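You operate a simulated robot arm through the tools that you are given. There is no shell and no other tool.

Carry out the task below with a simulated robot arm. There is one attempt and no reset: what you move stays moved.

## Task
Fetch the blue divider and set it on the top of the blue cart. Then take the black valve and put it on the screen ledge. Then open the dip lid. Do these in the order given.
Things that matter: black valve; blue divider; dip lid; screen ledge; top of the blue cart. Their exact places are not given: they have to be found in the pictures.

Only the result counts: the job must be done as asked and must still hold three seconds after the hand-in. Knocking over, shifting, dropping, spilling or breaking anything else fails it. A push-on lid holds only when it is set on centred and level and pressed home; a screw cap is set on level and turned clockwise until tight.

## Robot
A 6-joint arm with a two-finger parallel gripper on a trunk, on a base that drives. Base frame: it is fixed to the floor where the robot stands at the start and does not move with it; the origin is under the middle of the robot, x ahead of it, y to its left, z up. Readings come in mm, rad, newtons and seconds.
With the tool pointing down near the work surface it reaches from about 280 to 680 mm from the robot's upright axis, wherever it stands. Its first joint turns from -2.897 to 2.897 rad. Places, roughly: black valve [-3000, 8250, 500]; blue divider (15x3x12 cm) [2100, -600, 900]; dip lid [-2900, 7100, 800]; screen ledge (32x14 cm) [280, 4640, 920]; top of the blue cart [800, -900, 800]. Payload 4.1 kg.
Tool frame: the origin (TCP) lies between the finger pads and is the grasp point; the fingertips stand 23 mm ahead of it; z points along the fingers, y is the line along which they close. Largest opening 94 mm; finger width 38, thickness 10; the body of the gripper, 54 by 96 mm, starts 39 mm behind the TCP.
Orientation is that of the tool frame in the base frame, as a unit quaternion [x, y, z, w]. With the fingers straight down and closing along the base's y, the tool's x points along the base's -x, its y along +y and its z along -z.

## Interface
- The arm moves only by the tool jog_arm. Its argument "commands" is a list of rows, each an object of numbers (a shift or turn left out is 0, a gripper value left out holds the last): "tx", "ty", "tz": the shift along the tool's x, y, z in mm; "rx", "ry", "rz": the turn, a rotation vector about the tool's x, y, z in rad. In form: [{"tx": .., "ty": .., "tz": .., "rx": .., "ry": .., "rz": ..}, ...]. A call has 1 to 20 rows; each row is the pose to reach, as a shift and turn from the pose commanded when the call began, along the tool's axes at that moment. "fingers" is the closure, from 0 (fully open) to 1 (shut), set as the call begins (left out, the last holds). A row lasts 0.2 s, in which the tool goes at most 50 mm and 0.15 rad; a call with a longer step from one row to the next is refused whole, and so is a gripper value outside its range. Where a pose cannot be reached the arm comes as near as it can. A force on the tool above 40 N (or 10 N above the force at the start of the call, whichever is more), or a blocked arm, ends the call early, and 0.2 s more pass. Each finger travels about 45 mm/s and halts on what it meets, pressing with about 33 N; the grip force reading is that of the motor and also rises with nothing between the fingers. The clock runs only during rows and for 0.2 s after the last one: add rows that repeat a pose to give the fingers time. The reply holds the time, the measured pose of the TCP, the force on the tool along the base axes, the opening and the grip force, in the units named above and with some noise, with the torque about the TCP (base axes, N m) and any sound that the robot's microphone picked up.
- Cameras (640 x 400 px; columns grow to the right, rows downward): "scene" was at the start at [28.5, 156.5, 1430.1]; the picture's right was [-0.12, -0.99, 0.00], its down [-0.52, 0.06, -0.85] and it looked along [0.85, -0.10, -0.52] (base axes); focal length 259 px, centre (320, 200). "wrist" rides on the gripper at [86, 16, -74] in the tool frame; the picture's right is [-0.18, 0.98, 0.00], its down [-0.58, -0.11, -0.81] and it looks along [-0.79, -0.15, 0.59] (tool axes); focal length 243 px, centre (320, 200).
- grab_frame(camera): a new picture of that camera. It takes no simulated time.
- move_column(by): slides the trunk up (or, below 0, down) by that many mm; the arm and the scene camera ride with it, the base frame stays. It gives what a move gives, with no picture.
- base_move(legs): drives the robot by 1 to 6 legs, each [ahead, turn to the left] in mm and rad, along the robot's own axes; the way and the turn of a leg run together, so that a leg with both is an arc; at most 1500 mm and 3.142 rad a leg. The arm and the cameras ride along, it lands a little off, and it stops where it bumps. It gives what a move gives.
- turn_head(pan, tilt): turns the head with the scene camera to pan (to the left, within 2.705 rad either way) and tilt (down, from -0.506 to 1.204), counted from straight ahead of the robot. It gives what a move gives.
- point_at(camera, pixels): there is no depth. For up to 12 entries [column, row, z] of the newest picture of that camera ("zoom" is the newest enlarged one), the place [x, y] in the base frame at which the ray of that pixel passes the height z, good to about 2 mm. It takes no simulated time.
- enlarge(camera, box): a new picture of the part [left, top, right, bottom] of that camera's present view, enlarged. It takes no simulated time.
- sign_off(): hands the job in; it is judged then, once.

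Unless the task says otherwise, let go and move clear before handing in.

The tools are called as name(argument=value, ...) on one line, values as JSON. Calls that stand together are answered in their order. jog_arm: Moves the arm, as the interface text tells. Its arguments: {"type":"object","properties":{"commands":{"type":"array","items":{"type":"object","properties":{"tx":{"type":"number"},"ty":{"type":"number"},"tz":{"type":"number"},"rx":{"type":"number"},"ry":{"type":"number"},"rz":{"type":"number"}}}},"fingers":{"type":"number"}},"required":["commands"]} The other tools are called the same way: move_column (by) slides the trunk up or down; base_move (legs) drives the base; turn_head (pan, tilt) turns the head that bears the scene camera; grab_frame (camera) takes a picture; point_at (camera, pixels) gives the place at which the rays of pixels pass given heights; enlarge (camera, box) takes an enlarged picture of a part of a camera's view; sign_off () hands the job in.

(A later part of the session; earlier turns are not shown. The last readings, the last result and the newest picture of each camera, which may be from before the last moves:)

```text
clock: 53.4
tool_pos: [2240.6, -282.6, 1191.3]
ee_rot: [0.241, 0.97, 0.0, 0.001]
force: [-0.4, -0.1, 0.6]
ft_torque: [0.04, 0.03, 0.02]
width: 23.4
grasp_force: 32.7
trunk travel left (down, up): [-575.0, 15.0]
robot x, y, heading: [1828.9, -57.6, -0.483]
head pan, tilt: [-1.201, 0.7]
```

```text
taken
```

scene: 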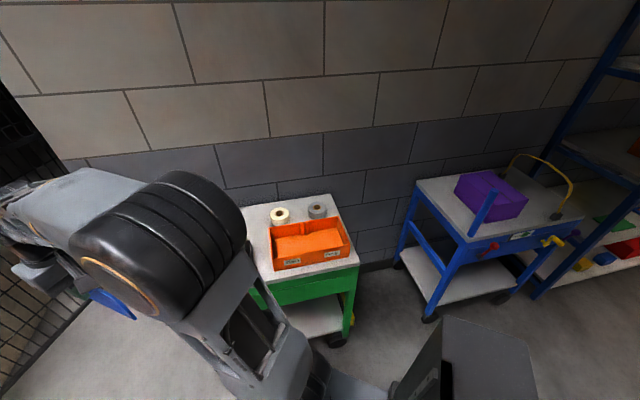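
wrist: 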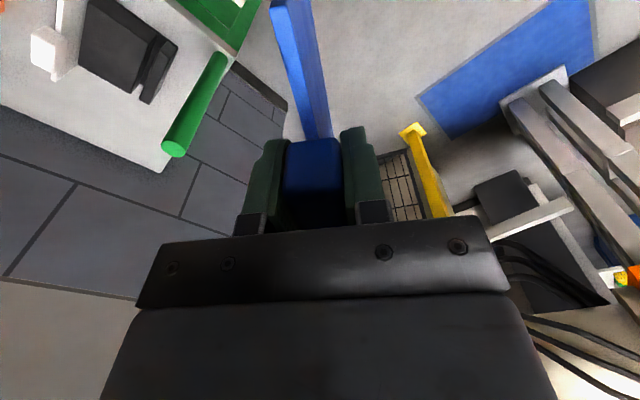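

The divider is held at the robot's front. I'll straighten up, back along the corridor to about x=620, and turn to face the blue cart.

base_move(legs=[[0, 0.483], [-1200, 0]])

turn_head(pan=-1.2, tilt=0.6)

grab_frame(camera="scene")

```text
clock: 60.7
tool_pos: [1119.2, -82.4, 1192.6]
ee_rot: [-0.029, 1.0, 0.0, 0.0]
force: [0.1, 0.5, -0.9]
ft_torque: [-0.01, 0.02, -0.03]
width: 23.4
grasp_force: 32.7
trunk travel left (down, up): [-575.0, 15.0]
robot x, y, heading: [650.8, -104.2, 0.066]
head pan, tilt: [-1.201, 0.7]
```

```text
clock: 61.4
tool_pos: [1119.8, -82.3, 1193.0]
ee_rot: [-0.029, 1.0, 0.0, 0.0]
force: [-0.1, -0.7, -0.4]
ft_torque: [0.02, 0.0, 0.0]
width: 23.8
grasp_force: 32.5
trunk travel left (down, up): [-575.0, 15.0]
robot x, y, heading: [648.3, -104.1, 0.059]
head pan, tilt: [-1.201, 0.6]
```

```text
taken
```

scene: 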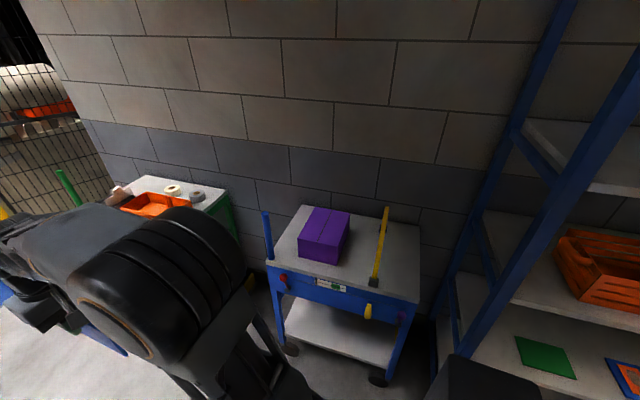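

The blue cart is now in view; there is free top surface right of the yellow strap (about (400,265)). I'll enlarge and measure it.

enlarge(camera="scene", box=[250, 190, 442, 310])

point_at(camera="scene", pixels=[[268, 262, 800], [418, 300, 800], [420, 227, 800], [303, 206, 800], [372, 284, 800], [384, 212, 800], [340, 262, 800], [300, 257, 800], [343, 248, 800]])

```text
3.33 times, centred on (346, 250) of scene
```

zoom: 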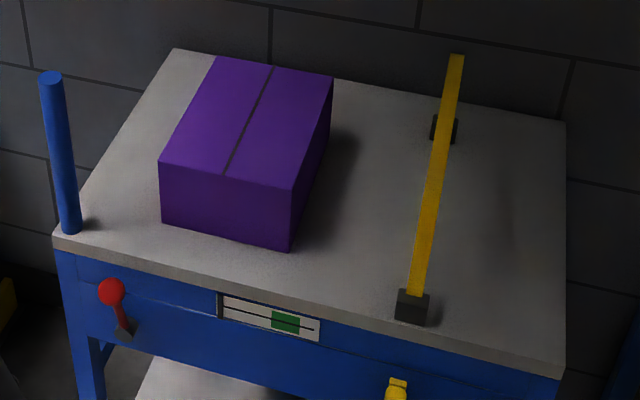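

```text
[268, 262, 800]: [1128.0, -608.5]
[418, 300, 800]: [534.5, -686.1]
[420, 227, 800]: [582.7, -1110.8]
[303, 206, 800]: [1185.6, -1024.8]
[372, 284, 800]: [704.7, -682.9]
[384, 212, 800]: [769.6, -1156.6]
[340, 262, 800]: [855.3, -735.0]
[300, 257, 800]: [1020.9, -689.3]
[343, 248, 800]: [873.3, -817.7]
```

The free strip right of the strap lies at about x 553–700 around y=−850, with the strap's apex near z 990. I'll turn to face the cart and move in a little.

base_move(legs=[[0, -1.63], [100, 0]])

turn_head(pan=-0.1, tilt=0.8)

grab_frame(camera="scene")

grab_frame(camera="wrist")

```text
clock: 66.5
tool_pos: [638.4, -674.8, 1191.8]
ee_rot: [0.714, 0.701, 0.0, -0.001]
force: [0.3, 0.1, -0.1]
ft_torque: [0.02, 0.01, 0.0]
width: 23.4
grasp_force: 33.0
trunk travel left (down, up): [-575.0, 15.0]
robot x, y, heading: [651.2, -205.9, -1.584]
head pan, tilt: [-1.201, 0.6]
```

```text
clock: 67.9
tool_pos: [638.0, -675.3, 1191.6]
ee_rot: [0.713, 0.701, 0.0, -0.001]
force: [0.0, 0.4, -1.0]
ft_torque: [-0.01, 0.01, 0.0]
width: 23.5
grasp_force: 32.6
trunk travel left (down, up): [-575.0, 15.0]
robot x, y, heading: [649.0, -204.3, -1.586]
head pan, tilt: [-0.099, 0.799]
```

```text
taken
```

scene: 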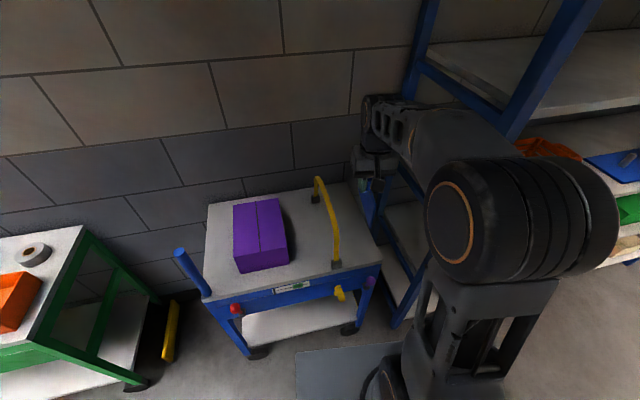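

```text
taken
```

wrist: 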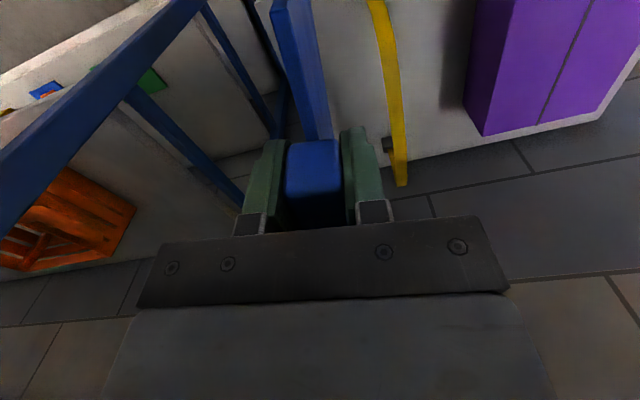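

The tool is at (638,−675) above the cart's front edge; the shelf's blue posts stand to the right. I'll measure the strap's feet and the right edge from this view.

point_at(camera="scene", pixels=[[380, 260, 800], [345, 184, 800], [335, 267, 800], [316, 200, 800], [208, 299, 800], [209, 204, 800], [288, 262, 800], [404, 328, 0]])

enlarge(camera="scene", box=[260, 150, 420, 300])

```text
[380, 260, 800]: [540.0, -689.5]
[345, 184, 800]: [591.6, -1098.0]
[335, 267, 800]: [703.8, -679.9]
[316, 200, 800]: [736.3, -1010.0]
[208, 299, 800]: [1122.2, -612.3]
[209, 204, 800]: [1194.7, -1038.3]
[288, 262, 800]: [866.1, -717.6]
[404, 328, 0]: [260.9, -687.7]
```

```text
2.67 times, centred on (340, 225) of scene
```

zoom: 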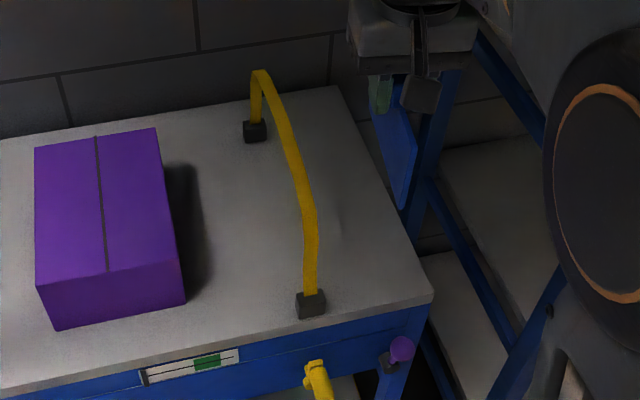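

Both views agree on the cart top at z≈800, right edge x≈540–592 and the strap from (704,−690) to (736,−1010). I'll turn the divider to lie along the cart's long side and carry it over (637,−850), still high.

jog_arm(commands=[{"tx": -15, "ty": 0.2, "rz": -0.142}, {"tx": -30, "ty": 0.4, "rz": -0.284}, {"tx": -45, "ty": 0.6, "rz": -0.426}, {"tx": -60, "ty": 0.8, "rz": -0.568}, {"tx": -75, "ty": 1.0, "rz": -0.71}, {"tx": -90, "ty": 1.2, "rz": -0.852}, {"tx": -105, "ty": 1.4, "rz": -0.994}, {"tx": -120, "ty": 1.6, "rz": -1.136}, {"tx": -135, "ty": 1.8, "rz": -1.278}, {"tx": -150, "ty": 2.0, "rz": -1.42}, {"tx": -165, "ty": 2.1, "rz": -1.562}, {"tx": -175, "ty": 2.1, "rz": -1.7}, {"tx": -175, "ty": 2.1, "rz": -1.7}])

grab_frame(camera="wrist")

grab_frame(camera="scene")

```text
clock: 70.7
tool_pos: [637.0, -850.0, 1192.1]
ee_rot: [-0.057, 0.998, 0.0, 0.0]
force: [-0.9, 0.4, -0.1]
ft_torque: [0.01, 0.02, -0.01]
width: 23.4
grasp_force: 32.8
trunk travel left (down, up): [-575.0, 15.0]
robot x, y, heading: [649.5, -203.0, -1.584]
head pan, tilt: [-0.099, 0.799]
```

```text
taken
```

wrist: 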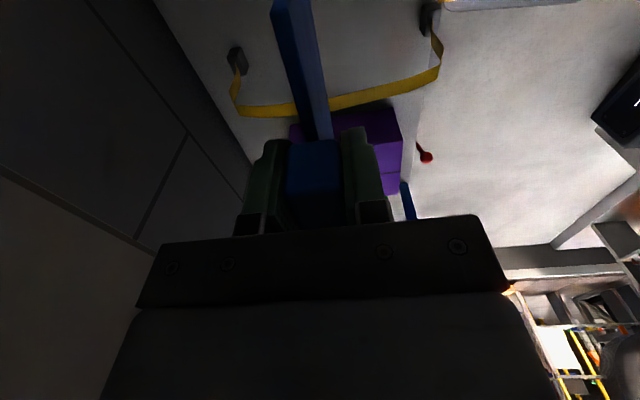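

```text
taken
```

scene: 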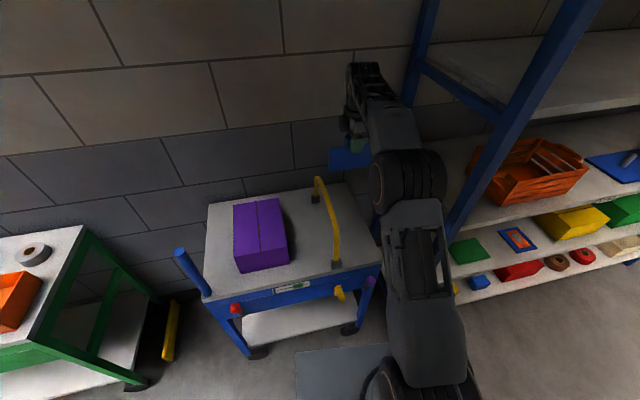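

The divider is over the spot; I'll check the strap's place relative to the plate's end before lowering.

point_at(camera="wrist", pixels=[[345, 103, 980], [345, 103, 1000], [280, 112, 980], [280, 112, 960], [435, 75, 960], [237, 60, 810], [428, 22, 810], [290, 130, 900], [245, 105, 940]])

enlarge(camera="wrist", box=[200, 0, 460, 160])

enlarge(camera="scene", box=[280, 120, 440, 290])

```text
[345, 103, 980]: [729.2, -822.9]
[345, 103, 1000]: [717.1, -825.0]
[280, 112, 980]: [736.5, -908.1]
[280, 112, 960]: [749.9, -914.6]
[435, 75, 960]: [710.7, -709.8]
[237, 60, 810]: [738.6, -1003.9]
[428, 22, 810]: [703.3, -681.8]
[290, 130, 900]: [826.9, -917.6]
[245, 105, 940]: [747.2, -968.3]
```

```text
2.46 times, centred on (330, 80) of wrist
```

zoom: 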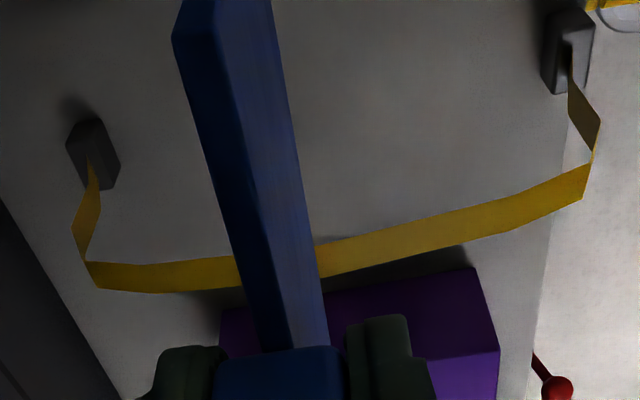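

```text
2.35 times, centred on (360, 205) of scene
```

zoom: 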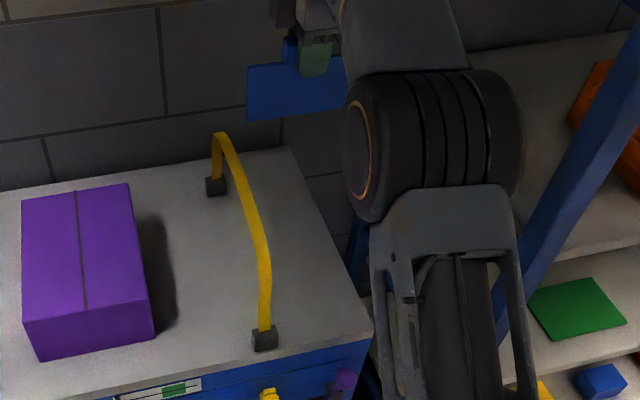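

The strap's left edge (x≈713) would be too near the plate's end at 712, so I'll turn the plate diagonally by 0.62 rad and shift to x=630 for about 20 mm clearance.

jog_arm(commands=[{"tx": 2, "rz": 0.124}, {"tx": 4, "rz": 0.248}, {"tx": 6, "rz": 0.372}, {"tx": 7, "ty": 0.8, "rz": 0.496}, {"tx": 7, "ty": 0.8, "rz": 0.62}, {"tx": 7, "ty": 0.8, "rz": 0.62}])

grab_frame(camera="wrist")

```text
clock: 72.1
tool_pos: [629.4, -849.3, 1193.4]
ee_rot: [0.252, 0.968, -0.001, 0.0]
force: [-0.3, -0.2, -0.3]
ft_torque: [0.02, -0.01, 0.01]
width: 23.7
grasp_force: 32.9
trunk travel left (down, up): [-575.0, 15.0]
robot x, y, heading: [648.4, -203.6, -1.581]
head pan, tilt: [-0.099, 0.799]
```

```text
taken
```

wrist: 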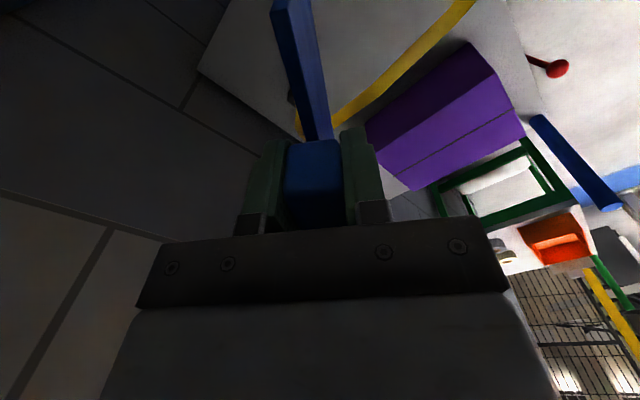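

Pose is as wanted. I'll lower to z≈925 (plate foot about 20 mm above the top).

jog_arm(commands=[{"tz": 45}, {"tz": 90}, {"tz": 135}, {"tz": 180}, {"tz": 225}, {"tz": 250}, {"tz": 268}, {"tz": 268}])

grab_frame(camera="wrist")

enlarge(camera="scene", box=[260, 130, 420, 290])

```text
clock: 73.9
tool_pos: [629.0, -850.8, 923.4]
ee_rot: [0.251, 0.968, 0.0, 0.0]
force: [0.2, 0.3, -0.5]
ft_torque: [0.02, 0.0, -0.02]
width: 23.5
grasp_force: 33.3
trunk travel left (down, up): [-575.0, 15.0]
robot x, y, heading: [652.4, -207.0, -1.583]
head pan, tilt: [-0.099, 0.799]
```

```text
taken
```

wrist: 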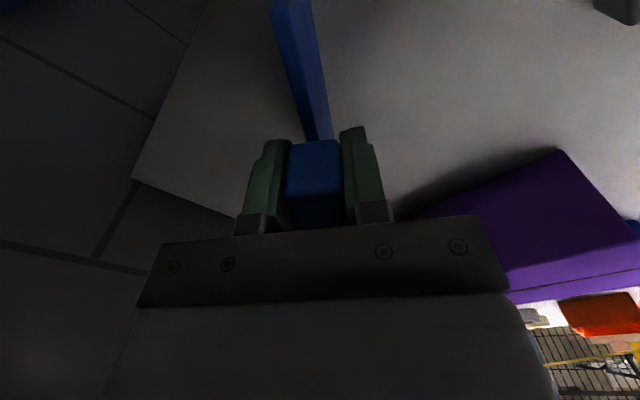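

```text
2.50 times, centred on (340, 210) of scene
```

zoom: 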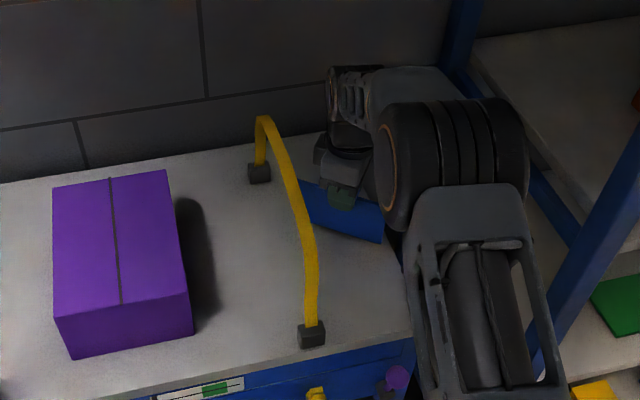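

The divider is beside the strap and just above the top. I'll lower in small steps watching for contact.

jog_arm(commands=[{"tz": 4}, {"tz": 8}, {"tz": 12}, {"tz": 15}])

jog_arm(commands=[{"tz": 1.5}, {"tz": 3}])

jog_arm(commands=[{"tz": 1}, {"tz": 2}])

```text
clock: 74.9
tool_pos: [628.6, -848.1, 909.0]
ee_rot: [0.251, 0.968, 0.0, 0.001]
force: [-0.2, -0.6, -0.6]
ft_torque: [-0.03, 0.01, -0.04]
width: 23.6
grasp_force: 33.3
trunk travel left (down, up): [-575.0, 15.0]
robot x, y, heading: [650.1, -203.7, -1.581]
head pan, tilt: [-0.099, 0.799]
```

```text
clock: 75.5
tool_pos: [628.7, -848.6, 905.6]
ee_rot: [0.251, 0.968, 0.0, 0.0]
force: [0.1, 0.5, -0.8]
ft_torque: [0.0, -0.01, -0.02]
width: 23.4
grasp_force: 32.9
trunk travel left (down, up): [-575.0, 15.0]
robot x, y, heading: [646.3, -202.8, -1.58]
head pan, tilt: [-0.099, 0.799]
```

```text
clock: 76.1
tool_pos: [628.7, -848.3, 903.8]
ee_rot: [0.252, 0.968, 0.0, 0.0]
force: [0.0, -0.4, 0.0]
ft_torque: [-0.02, 0.02, 0.03]
width: 23.5
grasp_force: 33.2
trunk travel left (down, up): [-575.0, 15.0]
robot x, y, heading: [651.6, -206.5, -1.584]
head pan, tilt: [-0.099, 0.799]
```

No contact yet at z 903.8; I'll keep going down in 1 mm steps.

jog_arm(commands=[{"tz": 1}, {"tz": 2}])

jog_arm(commands=[{"tz": 1}, {"tz": 2}])

jog_arm(commands=[{"tz": 1}, {"tz": 2}])

```text
clock: 76.7
tool_pos: [629.2, -848.7, 902.2]
ee_rot: [0.251, 0.968, 0.0, 0.0]
force: [-1.4, 0.0, -1.2]
ft_torque: [0.02, 0.0, -0.05]
width: 23.5
grasp_force: 33.3
trunk travel left (down, up): [-575.0, 15.0]
robot x, y, heading: [649.1, -199.7, -1.58]
head pan, tilt: [-0.099, 0.799]
```

```text
clock: 77.3
tool_pos: [628.9, -848.4, 899.7]
ee_rot: [0.251, 0.968, 0.001, 0.0]
force: [0.8, 0.7, 0.2]
ft_torque: [0.04, 0.0, -0.03]
width: 23.4
grasp_force: 33.4
trunk travel left (down, up): [-575.0, 15.0]
robot x, y, heading: [651.4, -204.5, -1.582]
head pan, tilt: [-0.099, 0.799]
```

```text
clock: 77.9
tool_pos: [629.6, -847.9, 897.6]
ee_rot: [0.251, 0.968, 0.0, 0.0]
force: [0.6, -0.4, 0.2]
ft_torque: [-0.04, 0.0, 0.0]
width: 23.3
grasp_force: 33.0
trunk travel left (down, up): [-575.0, 15.0]
robot x, y, heading: [647.7, -204.2, -1.581]
head pan, tilt: [-0.099, 0.799]
```

Still free at 897.6. Continue down in 1 mm steps.

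jog_arm(commands=[{"tz": 1}, {"tz": 2}])

jog_arm(commands=[{"tz": 1}, {"tz": 2}])

jog_arm(commands=[{"tz": 1}, {"tz": 2}])

enlarge(camera="wrist", box=[220, 0, 420, 150])

```text
clock: 78.5
tool_pos: [628.8, -848.7, 894.0]
ee_rot: [0.251, 0.968, 0.001, 0.001]
force: [0.4, -0.2, -0.3]
ft_torque: [0.0, 0.0, 0.03]
width: 23.8
grasp_force: 32.9
trunk travel left (down, up): [-575.0, 15.0]
robot x, y, heading: [649.4, -202.3, -1.583]
head pan, tilt: [-0.099, 0.799]
```

```text
clock: 79.1
tool_pos: [629.5, -849.7, 894.8]
ee_rot: [0.252, 0.968, -0.001, 0.0]
force: [1.7, -0.2, 4.2]
ft_torque: [-0.09, -0.4, 0.09]
width: 23.5
grasp_force: 34.0
trunk travel left (down, up): [-575.0, 15.0]
robot x, y, heading: [647.7, -205.0, -1.584]
head pan, tilt: [-0.099, 0.799]
```

```text
clock: 79.7
tool_pos: [629.9, -849.1, 895.2]
ee_rot: [0.251, 0.968, -0.003, 0.0]
force: [0.8, 3.4, 24.2]
ft_torque: [0.47, 0.29, 0.03]
width: 23.8
grasp_force: 33.1
trunk travel left (down, up): [-575.0, 15.0]
robot x, y, heading: [650.6, -205.2, -1.586]
head pan, tilt: [-0.099, 0.799]
```

```text
2.67 times, centred on (320, 75) of wrist
```

zoom: 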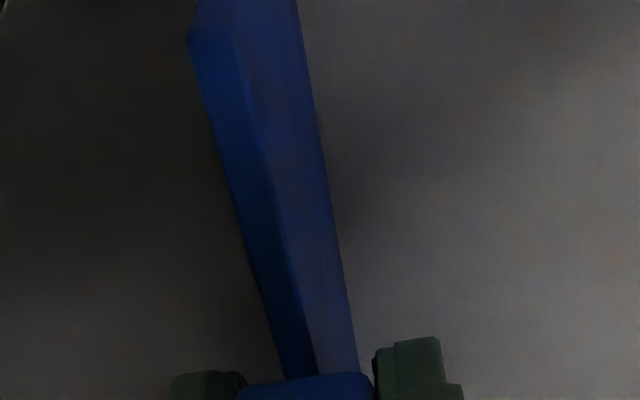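

Contact: 24 N upward at z≈895, so the plate's foot is on the top. I'll ease back 2 mm to relax the press, then check the force before releasing.

jog_arm(commands=[{"tz": -1}, {"tz": -2}, {"tz": -2}])

```text
clock: 80.5
tool_pos: [628.7, -849.8, 893.8]
ee_rot: [0.251, 0.968, -0.002, 0.0]
force: [-0.3, -2.2, 18.0]
ft_torque: [-0.35, -0.31, 0.07]
width: 23.4
grasp_force: 32.8
trunk travel left (down, up): [-575.0, 15.0]
robot x, y, heading: [651.0, -205.2, -1.582]
head pan, tilt: [-0.099, 0.799]
```

jog_arm(commands=[{"tz": -0.5}, {"tz": -1}, {"tz": -1}])

jog_arm(commands=[{"tz": 0}, {"tz": 0}])

```text
clock: 81.3
tool_pos: [630.5, -849.3, 893.8]
ee_rot: [0.252, 0.968, 0.0, 0.0]
force: [-0.6, -2.8, 8.6]
ft_torque: [-0.56, -0.43, -0.18]
width: 23.6
grasp_force: 33.0
trunk travel left (down, up): [-575.0, 15.0]
robot x, y, heading: [648.7, -203.8, -1.585]
head pan, tilt: [-0.099, 0.799]
```

```text
clock: 81.9
tool_pos: [629.9, -848.8, 894.6]
ee_rot: [0.252, 0.968, 0.001, 0.0]
force: [-2.3, -1.3, 5.1]
ft_torque: [-0.3, -0.27, -0.11]
width: 23.6
grasp_force: 33.3
trunk travel left (down, up): [-575.0, 15.0]
robot x, y, heading: [650.3, -202.4, -1.592]
head pan, tilt: [-0.099, 0.799]
```

jog_arm(commands=[{"tz": -0.5}, {"tz": -0.5}, {"tz": -0.5}])

enlarge(camera="scene", box=[290, 130, 410, 250])

```text
clock: 82.7
tool_pos: [630.3, -849.1, 894.2]
ee_rot: [0.251, 0.968, 0.001, -0.001]
force: [0.0, 0.7, -0.4]
ft_torque: [0.0, -0.03, 0.01]
width: 23.6
grasp_force: 33.0
trunk travel left (down, up): [-575.0, 15.0]
robot x, y, heading: [654.0, -206.1, -1.582]
head pan, tilt: [-0.099, 0.799]
```

```text
3.33 times, centred on (350, 190) of scene
```

zoom: 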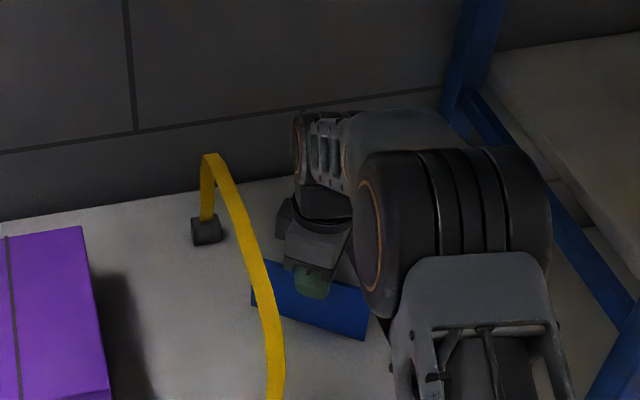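

Force and torque are back to zero with the plate's foot at the surface. I'll open the fingers partly (to about 45 mm) so they would still catch the handle if it leaned.

jog_arm(commands=[{"tz": 0}, {"tz": 0}, {"tz": 0}, {"tz": 0}], fingers=0.52)

grab_frame(camera="wrist")

enlarge(camera="wrist", box=[220, 0, 420, 240])

```text
clock: 83.7
tool_pos: [630.7, -849.5, 896.1]
ee_rot: [0.251, 0.968, 0.0, 0.0]
force: [-0.8, 0.2, 1.0]
ft_torque: [-0.01, -0.02, 0.0]
width: 45.2
grasp_force: 0.1
trunk travel left (down, up): [-575.0, 15.0]
robot x, y, heading: [648.0, -206.4, -1.579]
head pan, tilt: [-0.099, 0.799]
```

```text
taken
```

wrist: 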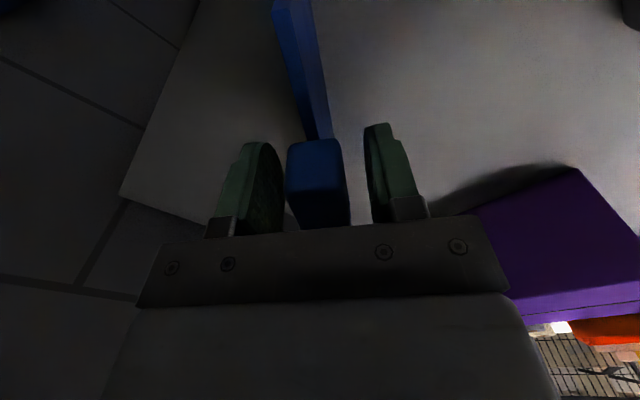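

```text
1.67 times, centred on (320, 120) of wrist
```

zoom: 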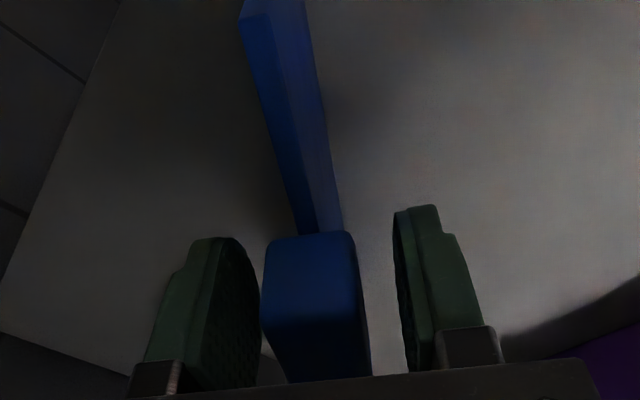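

The divider stands by itself between the opened pads (handle 287–348, pads at 283 and 365). I'll wait a second, then check again that it isn't leaning.

jog_arm(commands=[{"tz": 0}, {"tz": 0}, {"tz": 0}, {"tz": 0}, {"tz": 0}, {"tz": 0}], fingers=0.42)

grab_frame(camera="wrist")

```text
clock: 85.1
tool_pos: [628.5, -849.6, 895.8]
ee_rot: [0.252, 0.968, 0.0, -0.001]
force: [0.2, 0.2, 0.1]
ft_torque: [-0.04, 0.05, 0.01]
width: 54.6
grasp_force: 0.1
trunk travel left (down, up): [-575.0, 15.0]
robot x, y, heading: [647.9, -203.6, -1.577]
head pan, tilt: [-0.099, 0.799]
```

```text
taken
```

wrist: 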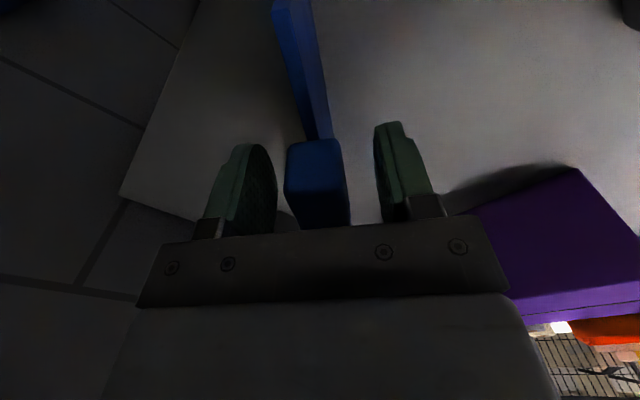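

It stands still and upright. I'll lift the gripper straight up and look at it from above.

jog_arm(commands=[{"tz": -15}, {"tz": -40}, {"tz": -80}, {"tz": -125}, {"tz": -170}, {"tz": -215}, {"tz": -260}, {"tz": -295}])

grab_frame(camera="wrist")

enlarge(camera="scene", box=[260, 130, 420, 290])

```text
clock: 86.9
tool_pos: [629.5, -849.1, 1195.0]
ee_rot: [0.252, 0.968, 0.0, 0.0]
force: [-0.2, 0.6, -0.4]
ft_torque: [-0.01, 0.01, -0.01]
width: 54.6
grasp_force: 0.1
trunk travel left (down, up): [-575.0, 15.0]
robot x, y, heading: [648.7, -205.7, -1.585]
head pan, tilt: [-0.099, 0.799]
```

```text
taken
```

wrist: 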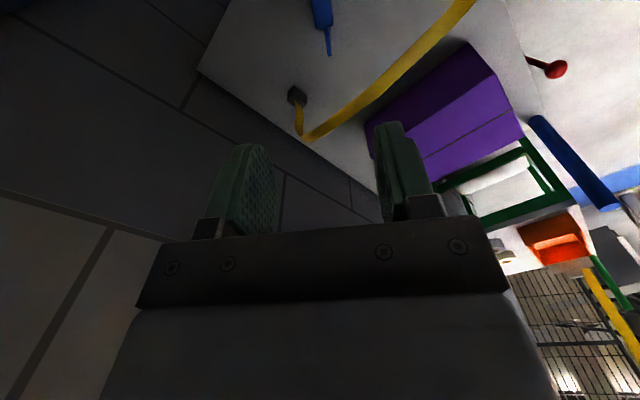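

```text
2.50 times, centred on (340, 210) of scene
```

zoom: 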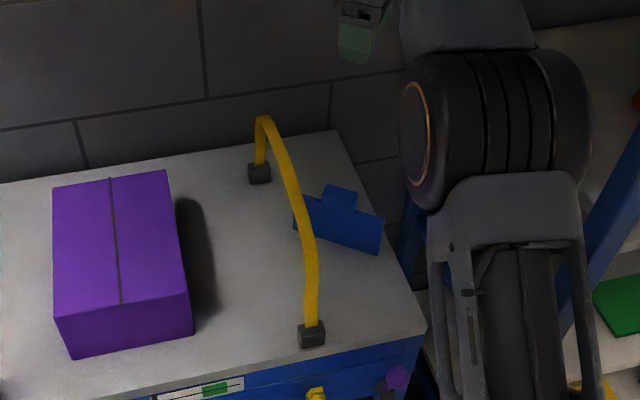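

The divider stands upright on the blue cart's top, beside the strap. I'll draw the arm back to its travel pose in front of the robot, then back away.

jog_arm(commands=[{"tx": 9.6, "ty": 19.7, "rz": 0.1325}, {"tx": 19.2, "ty": 39.4, "rz": 0.265}, {"tx": 28.8, "ty": 59.1, "rz": 0.3975}, {"tx": 38.4, "ty": 78.9, "rz": 0.53}, {"tx": 48, "ty": 98.6, "rz": 0.6625}, {"tx": 57.5, "ty": 118.3, "rz": 0.795}, {"tx": 67.1, "ty": 138, "rz": 0.9275}, {"tx": 76.7, "ty": 157.7, "rz": 1.06}])

base_move(legs=[[-200, 0]])

turn_head(pan=-0.1, tilt=0.6)

grab_frame(camera="scene")

```text
clock: 88.7
tool_pos: [640.8, -673.1, 1192.3]
ee_rot: [0.707, 0.707, 0.0, 0.0]
force: [-0.6, 0.0, 0.5]
ft_torque: [0.0, 0.0, 0.02]
width: 54.6
grasp_force: 0.1
trunk travel left (down, up): [-575.0, 15.0]
robot x, y, heading: [651.3, -208.8, -1.583]
head pan, tilt: [-0.099, 0.799]
```

```text
clock: 90.3
tool_pos: [641.9, -470.9, 1191.3]
ee_rot: [0.708, 0.706, 0.001, 0.0]
force: [0.5, -0.3, 0.7]
ft_torque: [-0.03, 0.02, -0.02]
width: 54.5
grasp_force: 0.0
trunk travel left (down, up): [-575.0, 15.0]
robot x, y, heading: [653.6, -6.4, -1.583]
head pan, tilt: [-0.099, 0.799]
```

```text
clock: 91.0
tool_pos: [642.2, -473.3, 1191.0]
ee_rot: [0.708, 0.706, 0.0, 0.001]
force: [-0.4, 0.1, -0.1]
ft_torque: [0.02, -0.01, -0.02]
width: 54.4
grasp_force: 0.1
trunk travel left (down, up): [-575.0, 15.0]
robot x, y, heading: [653.4, -3.7, -1.582]
head pan, tilt: [-0.099, 0.6]
```

```text
taken
```

scene: 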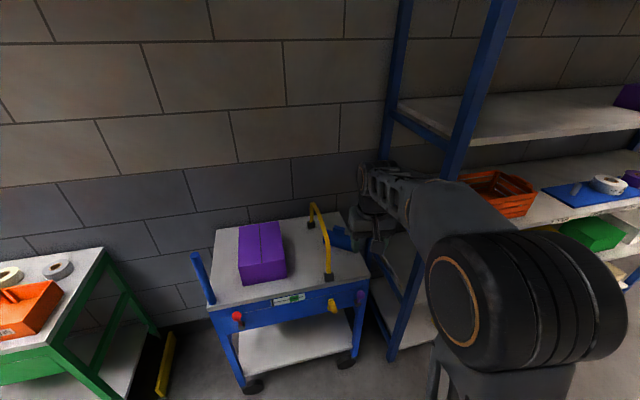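

The divider still stands. Next is the far area: from the start views, the way out is toward −x past the yellow e-stop post at about (−490,460). I'll turn to face −x and look.

base_move(legs=[[0, -1.56]])

turn_head(pan=0.0, tilt=0.4)

grab_frame(camera="scene")

turn_head(pan=-0.7, tilt=0.4)

grab_frame(camera="scene")

```text
clock: 95.2
tool_pos: [184.6, -12.1, 1190.9]
ee_rot: [1.0, 0.018, 0.001, 0.001]
force: [0.5, 0.7, 1.0]
ft_torque: [0.01, 0.02, 0.02]
width: 54.5
grasp_force: 0.0
trunk travel left (down, up): [-575.0, 15.0]
robot x, y, heading: [651.4, -7.5, -3.119]
head pan, tilt: [-0.099, 0.6]
```

```text
clock: 95.9
tool_pos: [183.3, -11.6, 1190.5]
ee_rot: [1.0, 0.017, 0.0, 0.001]
force: [0.9, -0.8, -0.1]
ft_torque: [-0.04, 0.01, -0.02]
width: 54.3
grasp_force: 0.0
trunk travel left (down, up): [-575.0, 15.0]
robot x, y, heading: [651.3, -3.3, -3.119]
head pan, tilt: [0.0, 0.4]
```

```text
taken
```

scene: 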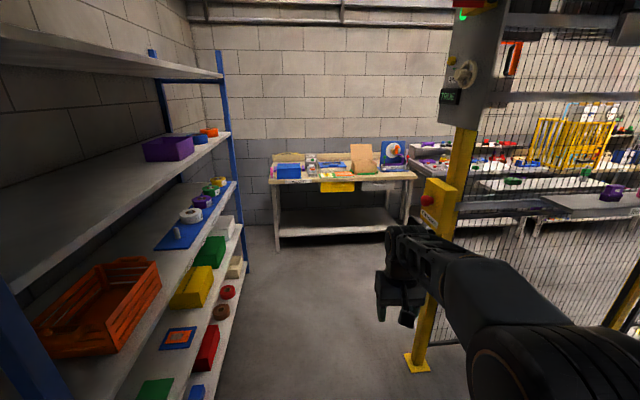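

```text
clock: 97.0
tool_pos: [183.8, -12.1, 1191.2]
ee_rot: [1.0, 0.017, 0.0, 0.001]
force: [-0.3, -0.4, -0.5]
ft_torque: [0.0, 0.02, 0.02]
width: 54.7
grasp_force: 0.0
trunk travel left (down, up): [-575.0, 15.0]
robot x, y, heading: [655.1, -2.6, -3.121]
head pan, tilt: [-0.7, 0.4]
```

```text
taken
```

scene: 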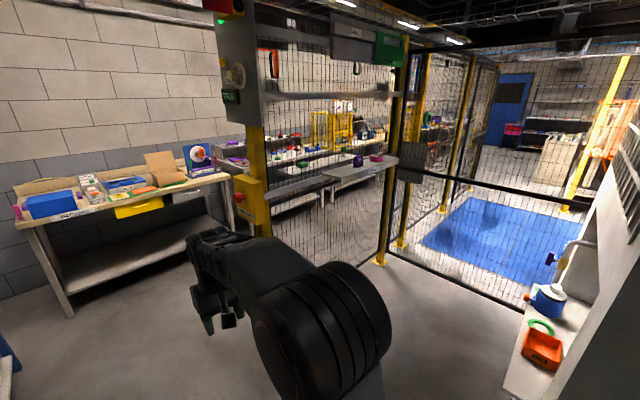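

The lane toward −x between the shelf and the e-stop post is clear, and beyond the post the space opens to +y along the benches. I'll drive 1450 mm ahead, then look to the right.

base_move(legs=[[1450, 0]])

turn_head(pan=-1.57, tilt=0.4)

grab_frame(camera="scene")

turn_head(pan=-0.6, tilt=0.4)

grab_frame(camera="scene")

```text
clock: 104.4
tool_pos: [-1312.9, -33.2, 1190.2]
ee_rot: [1.0, 0.013, 0.0, 0.0]
force: [-0.4, 0.0, -0.1]
ft_torque: [-0.01, 0.0, -0.01]
width: 54.4
grasp_force: 0.0
trunk travel left (down, up): [-575.0, 15.0]
robot x, y, heading: [-845.8, -29.8, -3.128]
head pan, tilt: [-0.7, 0.4]
```

```text
clock: 105.5
tool_pos: [-1313.8, -34.3, 1190.7]
ee_rot: [1.0, 0.013, 0.0, 0.0]
force: [0.2, -0.1, -0.1]
ft_torque: [-0.02, 0.0, -0.04]
width: 54.5
grasp_force: 0.1
trunk travel left (down, up): [-575.0, 15.0]
robot x, y, heading: [-842.0, -27.8, -3.134]
head pan, tilt: [-1.571, 0.4]
```

```text
taken
```

scene: 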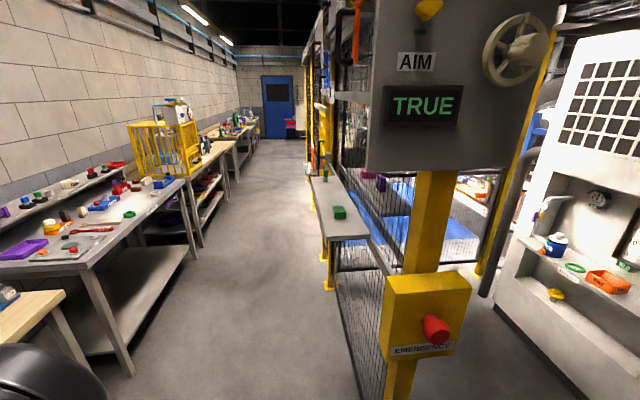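

```text
clock: 106.8
tool_pos: [-1312.5, -32.8, 1190.9]
ee_rot: [1.0, 0.013, 0.0, -0.001]
force: [-0.3, -0.1, 0.0]
ft_torque: [-0.02, 0.01, -0.04]
width: 54.5
grasp_force: 0.0
trunk travel left (down, up): [-575.0, 15.0]
robot x, y, heading: [-841.1, -29.8, -3.129]
head pan, tilt: [-0.6, 0.4]
```

```text
taken
```

scene: 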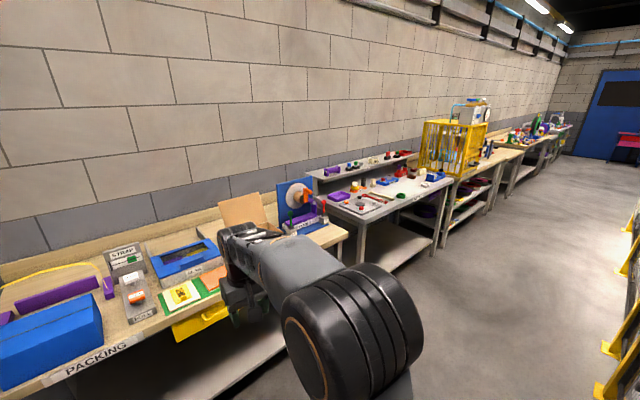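

A corridor runs toward +y between the benches on the left and the fence on the right. I'll take floor points from the right-looking view to plan the drive.

turn_head(pan=-1.4, tilt=0.5)

grab_frame(camera="scene")

```text
clock: 107.9
tool_pos: [-1313.8, -34.1, 1191.1]
ee_rot: [1.0, 0.013, 0.0, 0.0]
force: [-0.2, -0.6, 0.7]
ft_torque: [0.01, -0.01, 0.05]
width: 54.3
grasp_force: 0.0
trunk travel left (down, up): [-575.0, 15.0]
robot x, y, heading: [-845.2, -31.4, -3.128]
head pan, tilt: [-1.4, 0.499]
```

```text
taken
```

scene: 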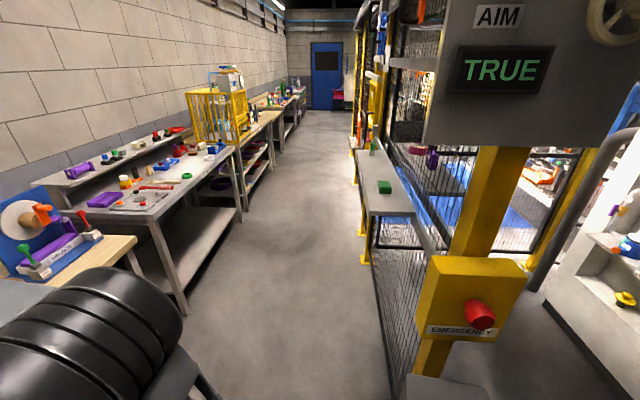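

point_at(camera="scene", pixels=[[187, 311, 0], [244, 210, 0], [238, 221, 0], [276, 163, 0], [364, 263, 0], [360, 236, 0], [372, 215, 800], [352, 150, 800], [325, 108, 0], [400, 395, 0], [425, 370, 0]])

enlarge(camera="scene", box=[180, 40, 400, 200])

```text
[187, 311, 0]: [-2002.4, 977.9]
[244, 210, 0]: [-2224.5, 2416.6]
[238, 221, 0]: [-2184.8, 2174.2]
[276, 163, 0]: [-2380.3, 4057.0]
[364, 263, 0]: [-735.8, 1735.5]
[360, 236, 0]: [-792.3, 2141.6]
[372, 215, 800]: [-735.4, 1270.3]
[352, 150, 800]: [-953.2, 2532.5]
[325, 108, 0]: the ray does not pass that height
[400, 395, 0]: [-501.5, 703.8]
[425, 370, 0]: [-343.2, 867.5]
```

```text
2.50 times, centred on (290, 120) of scene
```

zoom: 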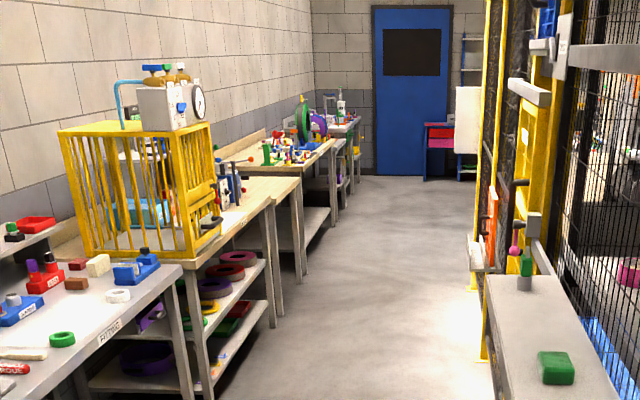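

The corridor runs along heading ≈1.69 with its centre line near x = −1404 − 0.123·(y−1270). I'll drive 390 ahead, turn right into it, and go one leg.

base_move(legs=[[390, 0], [0, -1.46]])

turn_head(pan=0.0, tilt=0.45)

grab_frame(camera="scene")

```text
clock: 114.1
tool_pos: [-1264.8, 429.8, 1191.2]
ee_rot: [0.732, -0.682, 0.0, -0.001]
force: [-0.1, -0.3, 0.2]
ft_torque: [0.01, 0.02, 0.01]
width: 54.6
grasp_force: 0.0
trunk travel left (down, up): [-575.0, 15.0]
robot x, y, heading: [-1242.7, -34.4, 1.628]
head pan, tilt: [-1.4, 0.499]
```

```text
clock: 115.7
tool_pos: [-1264.6, 430.8, 1190.9]
ee_rot: [0.731, -0.682, -0.001, 0.0]
force: [-0.4, -0.7, -0.5]
ft_torque: [0.01, -0.03, 0.01]
width: 54.5
grasp_force: 0.1
trunk travel left (down, up): [-575.0, 15.0]
robot x, y, heading: [-1240.8, -38.7, 1.624]
head pan, tilt: [0.0, 0.45]
```

```text
taken
```

scene: 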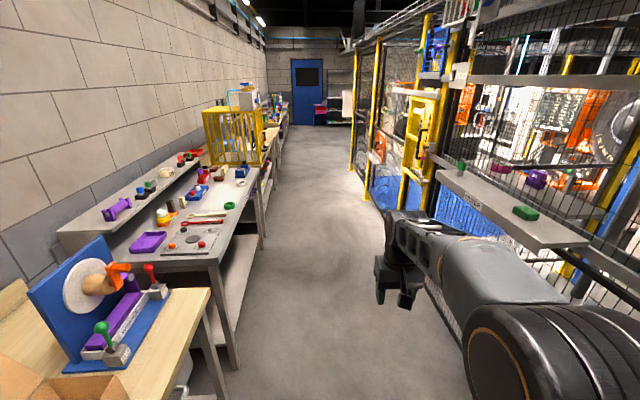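

The corridor ahead is clear. I'll correct the heading by +0.065 and drive 1500 mm.

base_move(legs=[[0, 0.065], [1500, 0]])

grab_frame(camera="scene")

```text
clock: 123.4
tool_pos: [-1449.7, 1888.6, 1191.3]
ee_rot: [0.747, -0.665, 0.0, 0.0]
force: [0.4, 0.8, 0.6]
ft_torque: [-0.01, 0.03, -0.02]
width: 54.4
grasp_force: 0.0
trunk travel left (down, up): [-575.0, 15.0]
robot x, y, heading: [-1405.3, 1421.7, 1.668]
head pan, tilt: [0.0, 0.45]
```

```text
taken
```

scene: 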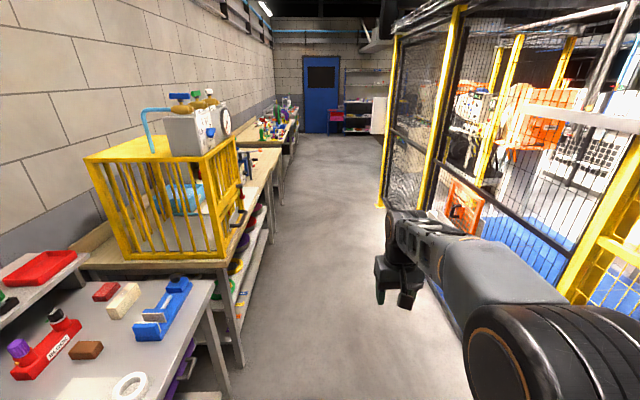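

On track at (−1405,1422). I'll check the floor limits ahead before the next leg.

point_at(camera="scene", pixels=[[381, 206, 0], [282, 204, 0], [295, 153, 0], [340, 134, 0], [272, 240, 0], [241, 365, 0], [372, 133, 0]])

enlarge(camera="scene", box=[220, 40, 460, 220])

```text
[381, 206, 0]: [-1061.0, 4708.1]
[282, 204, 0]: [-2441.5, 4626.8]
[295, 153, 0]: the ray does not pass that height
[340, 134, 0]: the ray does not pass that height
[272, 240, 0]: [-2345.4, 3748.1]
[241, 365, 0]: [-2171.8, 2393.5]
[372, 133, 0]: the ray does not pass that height
```

```text
2.22 times, centred on (340, 130) of scene
```

zoom: 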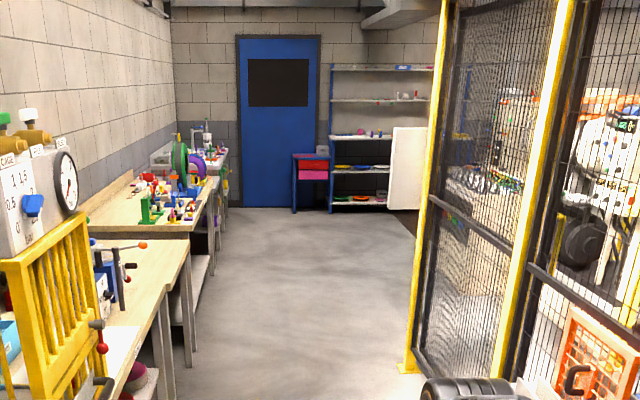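

Lane is clear for several metres; the fence's end post stands at (−1061,4708). I'll drive two more legs.

base_move(legs=[[0, 0.03], [1500, 0]])

base_move(legs=[[1400, 0]])

grab_frame(camera="scene")

```text
clock: 131.2
tool_pos: [-1637.3, 3376.3, 1191.7]
ee_rot: [0.75, -0.661, -0.001, 0.0]
force: [0.5, 0.6, -1.2]
ft_torque: [0.02, 0.01, 0.04]
width: 54.3
grasp_force: 0.0
trunk travel left (down, up): [-575.0, 15.0]
robot x, y, heading: [-1590.8, 2908.5, 1.687]
head pan, tilt: [0.0, 0.45]
```

```text
clock: 138.1
tool_pos: [-1824.3, 4747.5, 1191.4]
ee_rot: [0.759, -0.651, 0.0, 0.0]
force: [-0.5, -0.4, 0.4]
ft_torque: [0.01, 0.02, 0.02]
width: 54.6
grasp_force: 0.1
trunk travel left (down, up): [-575.0, 15.0]
robot x, y, heading: [-1759.4, 4283.1, 1.705]
head pan, tilt: [0.0, 0.45]
```

```text
taken
```

scene: 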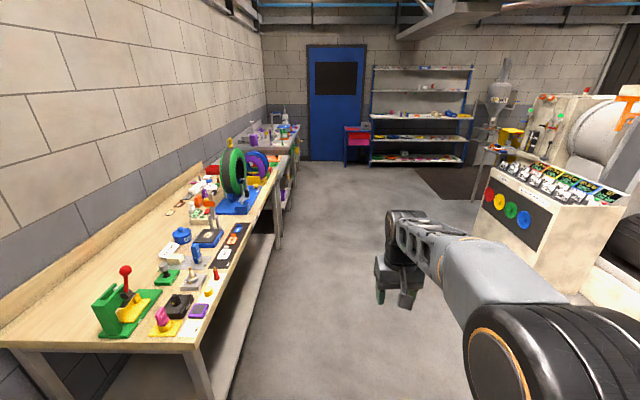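

I'm at (−1759,4283). I'll zoom in on the far bench where the dip lid and valve should be, and look to the right for the screen ledge.

enlarge(camera="scene", box=[220, 90, 380, 190])

turn_head(pan=-0.9, tilt=0.4)

grab_frame(camera="scene")

turn_head(pan=-1.8, tilt=0.4)

grab_frame(camera="scene")

```text
4.00 times, centred on (300, 140) of scene
```

zoom: 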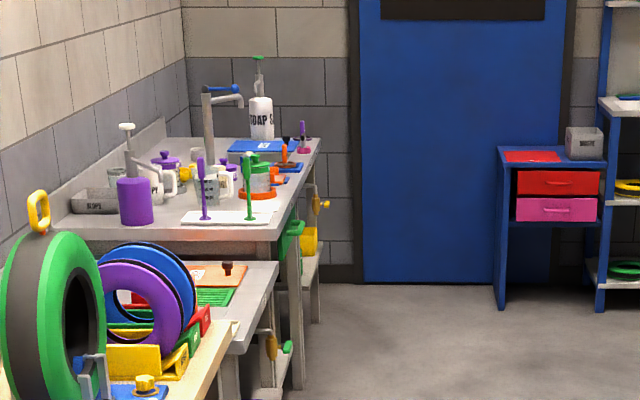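

```text
clock: 139.3
tool_pos: [-1824.8, 4746.4, 1192.3]
ee_rot: [0.759, -0.651, 0.0, 0.0]
force: [-0.5, -0.4, 1.0]
ft_torque: [0.0, -0.02, 0.01]
width: 54.5
grasp_force: 0.1
trunk travel left (down, up): [-575.0, 15.0]
robot x, y, heading: [-1761.3, 4282.3, 1.713]
head pan, tilt: [-0.901, 0.4]
```

```text
taken
```

scene: 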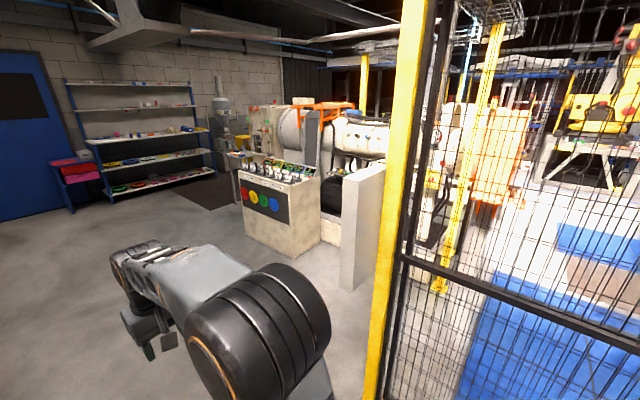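

```text
clock: 140.5
tool_pos: [-1824.3, 4747.8, 1192.4]
ee_rot: [0.76, -0.65, 0.0, 0.0]
force: [0.7, 0.1, -0.4]
ft_torque: [0.03, -0.01, -0.01]
width: 54.4
grasp_force: 0.1
trunk travel left (down, up): [-575.0, 15.0]
robot x, y, heading: [-1762.5, 4279.1, 1.708]
head pan, tilt: [-1.799, 0.4]
```

```text
taken
```

scene: 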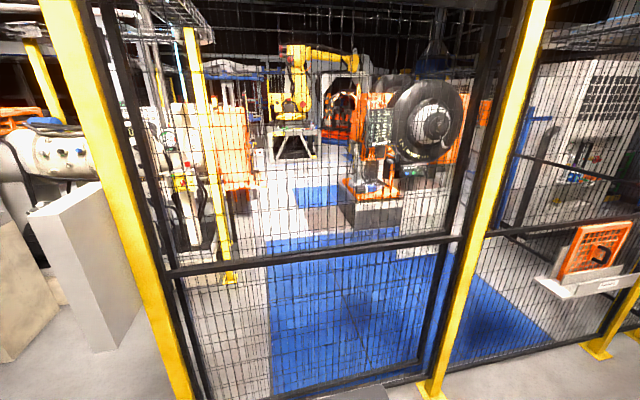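

The zoom shows the last bench is a sink bench with valves under it around zoom (310,215). I'll drive two more legs toward it.

base_move(legs=[[0, -0.03], [1500, 0]])

turn_head(pan=0.3, tilt=0.5)

grab_frame(camera="scene")

```text
clock: 148.0
tool_pos: [-1968.1, 6169.0, 1190.5]
ee_rot: [0.749, -0.662, 0.001, 0.0]
force: [-0.2, -0.7, -0.3]
ft_torque: [-0.02, -0.02, 0.01]
width: 54.5
grasp_force: 0.0
trunk travel left (down, up): [-575.0, 15.0]
robot x, y, heading: [-1917.0, 5701.3, 1.679]
head pan, tilt: [-1.799, 0.4]
```

```text
clock: 150.0
tool_pos: [-1969.2, 6168.2, 1191.6]
ee_rot: [0.749, -0.662, 0.0, 0.0]
force: [-0.3, -0.1, -0.5]
ft_torque: [0.03, 0.02, 0.0]
width: 54.7
grasp_force: 0.0
trunk travel left (down, up): [-575.0, 15.0]
robot x, y, heading: [-1917.5, 5703.8, 1.68]
head pan, tilt: [0.3, 0.499]
```

```text
taken
```

scene: 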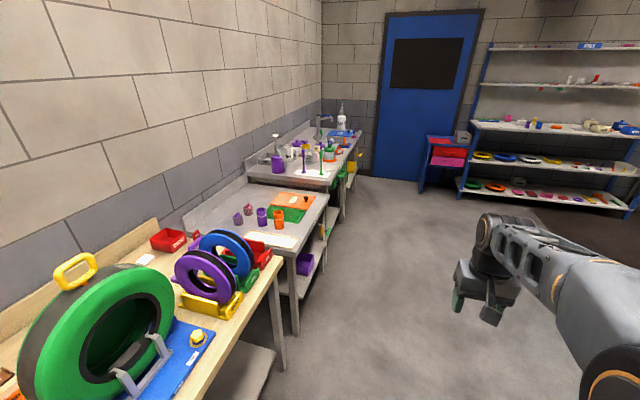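

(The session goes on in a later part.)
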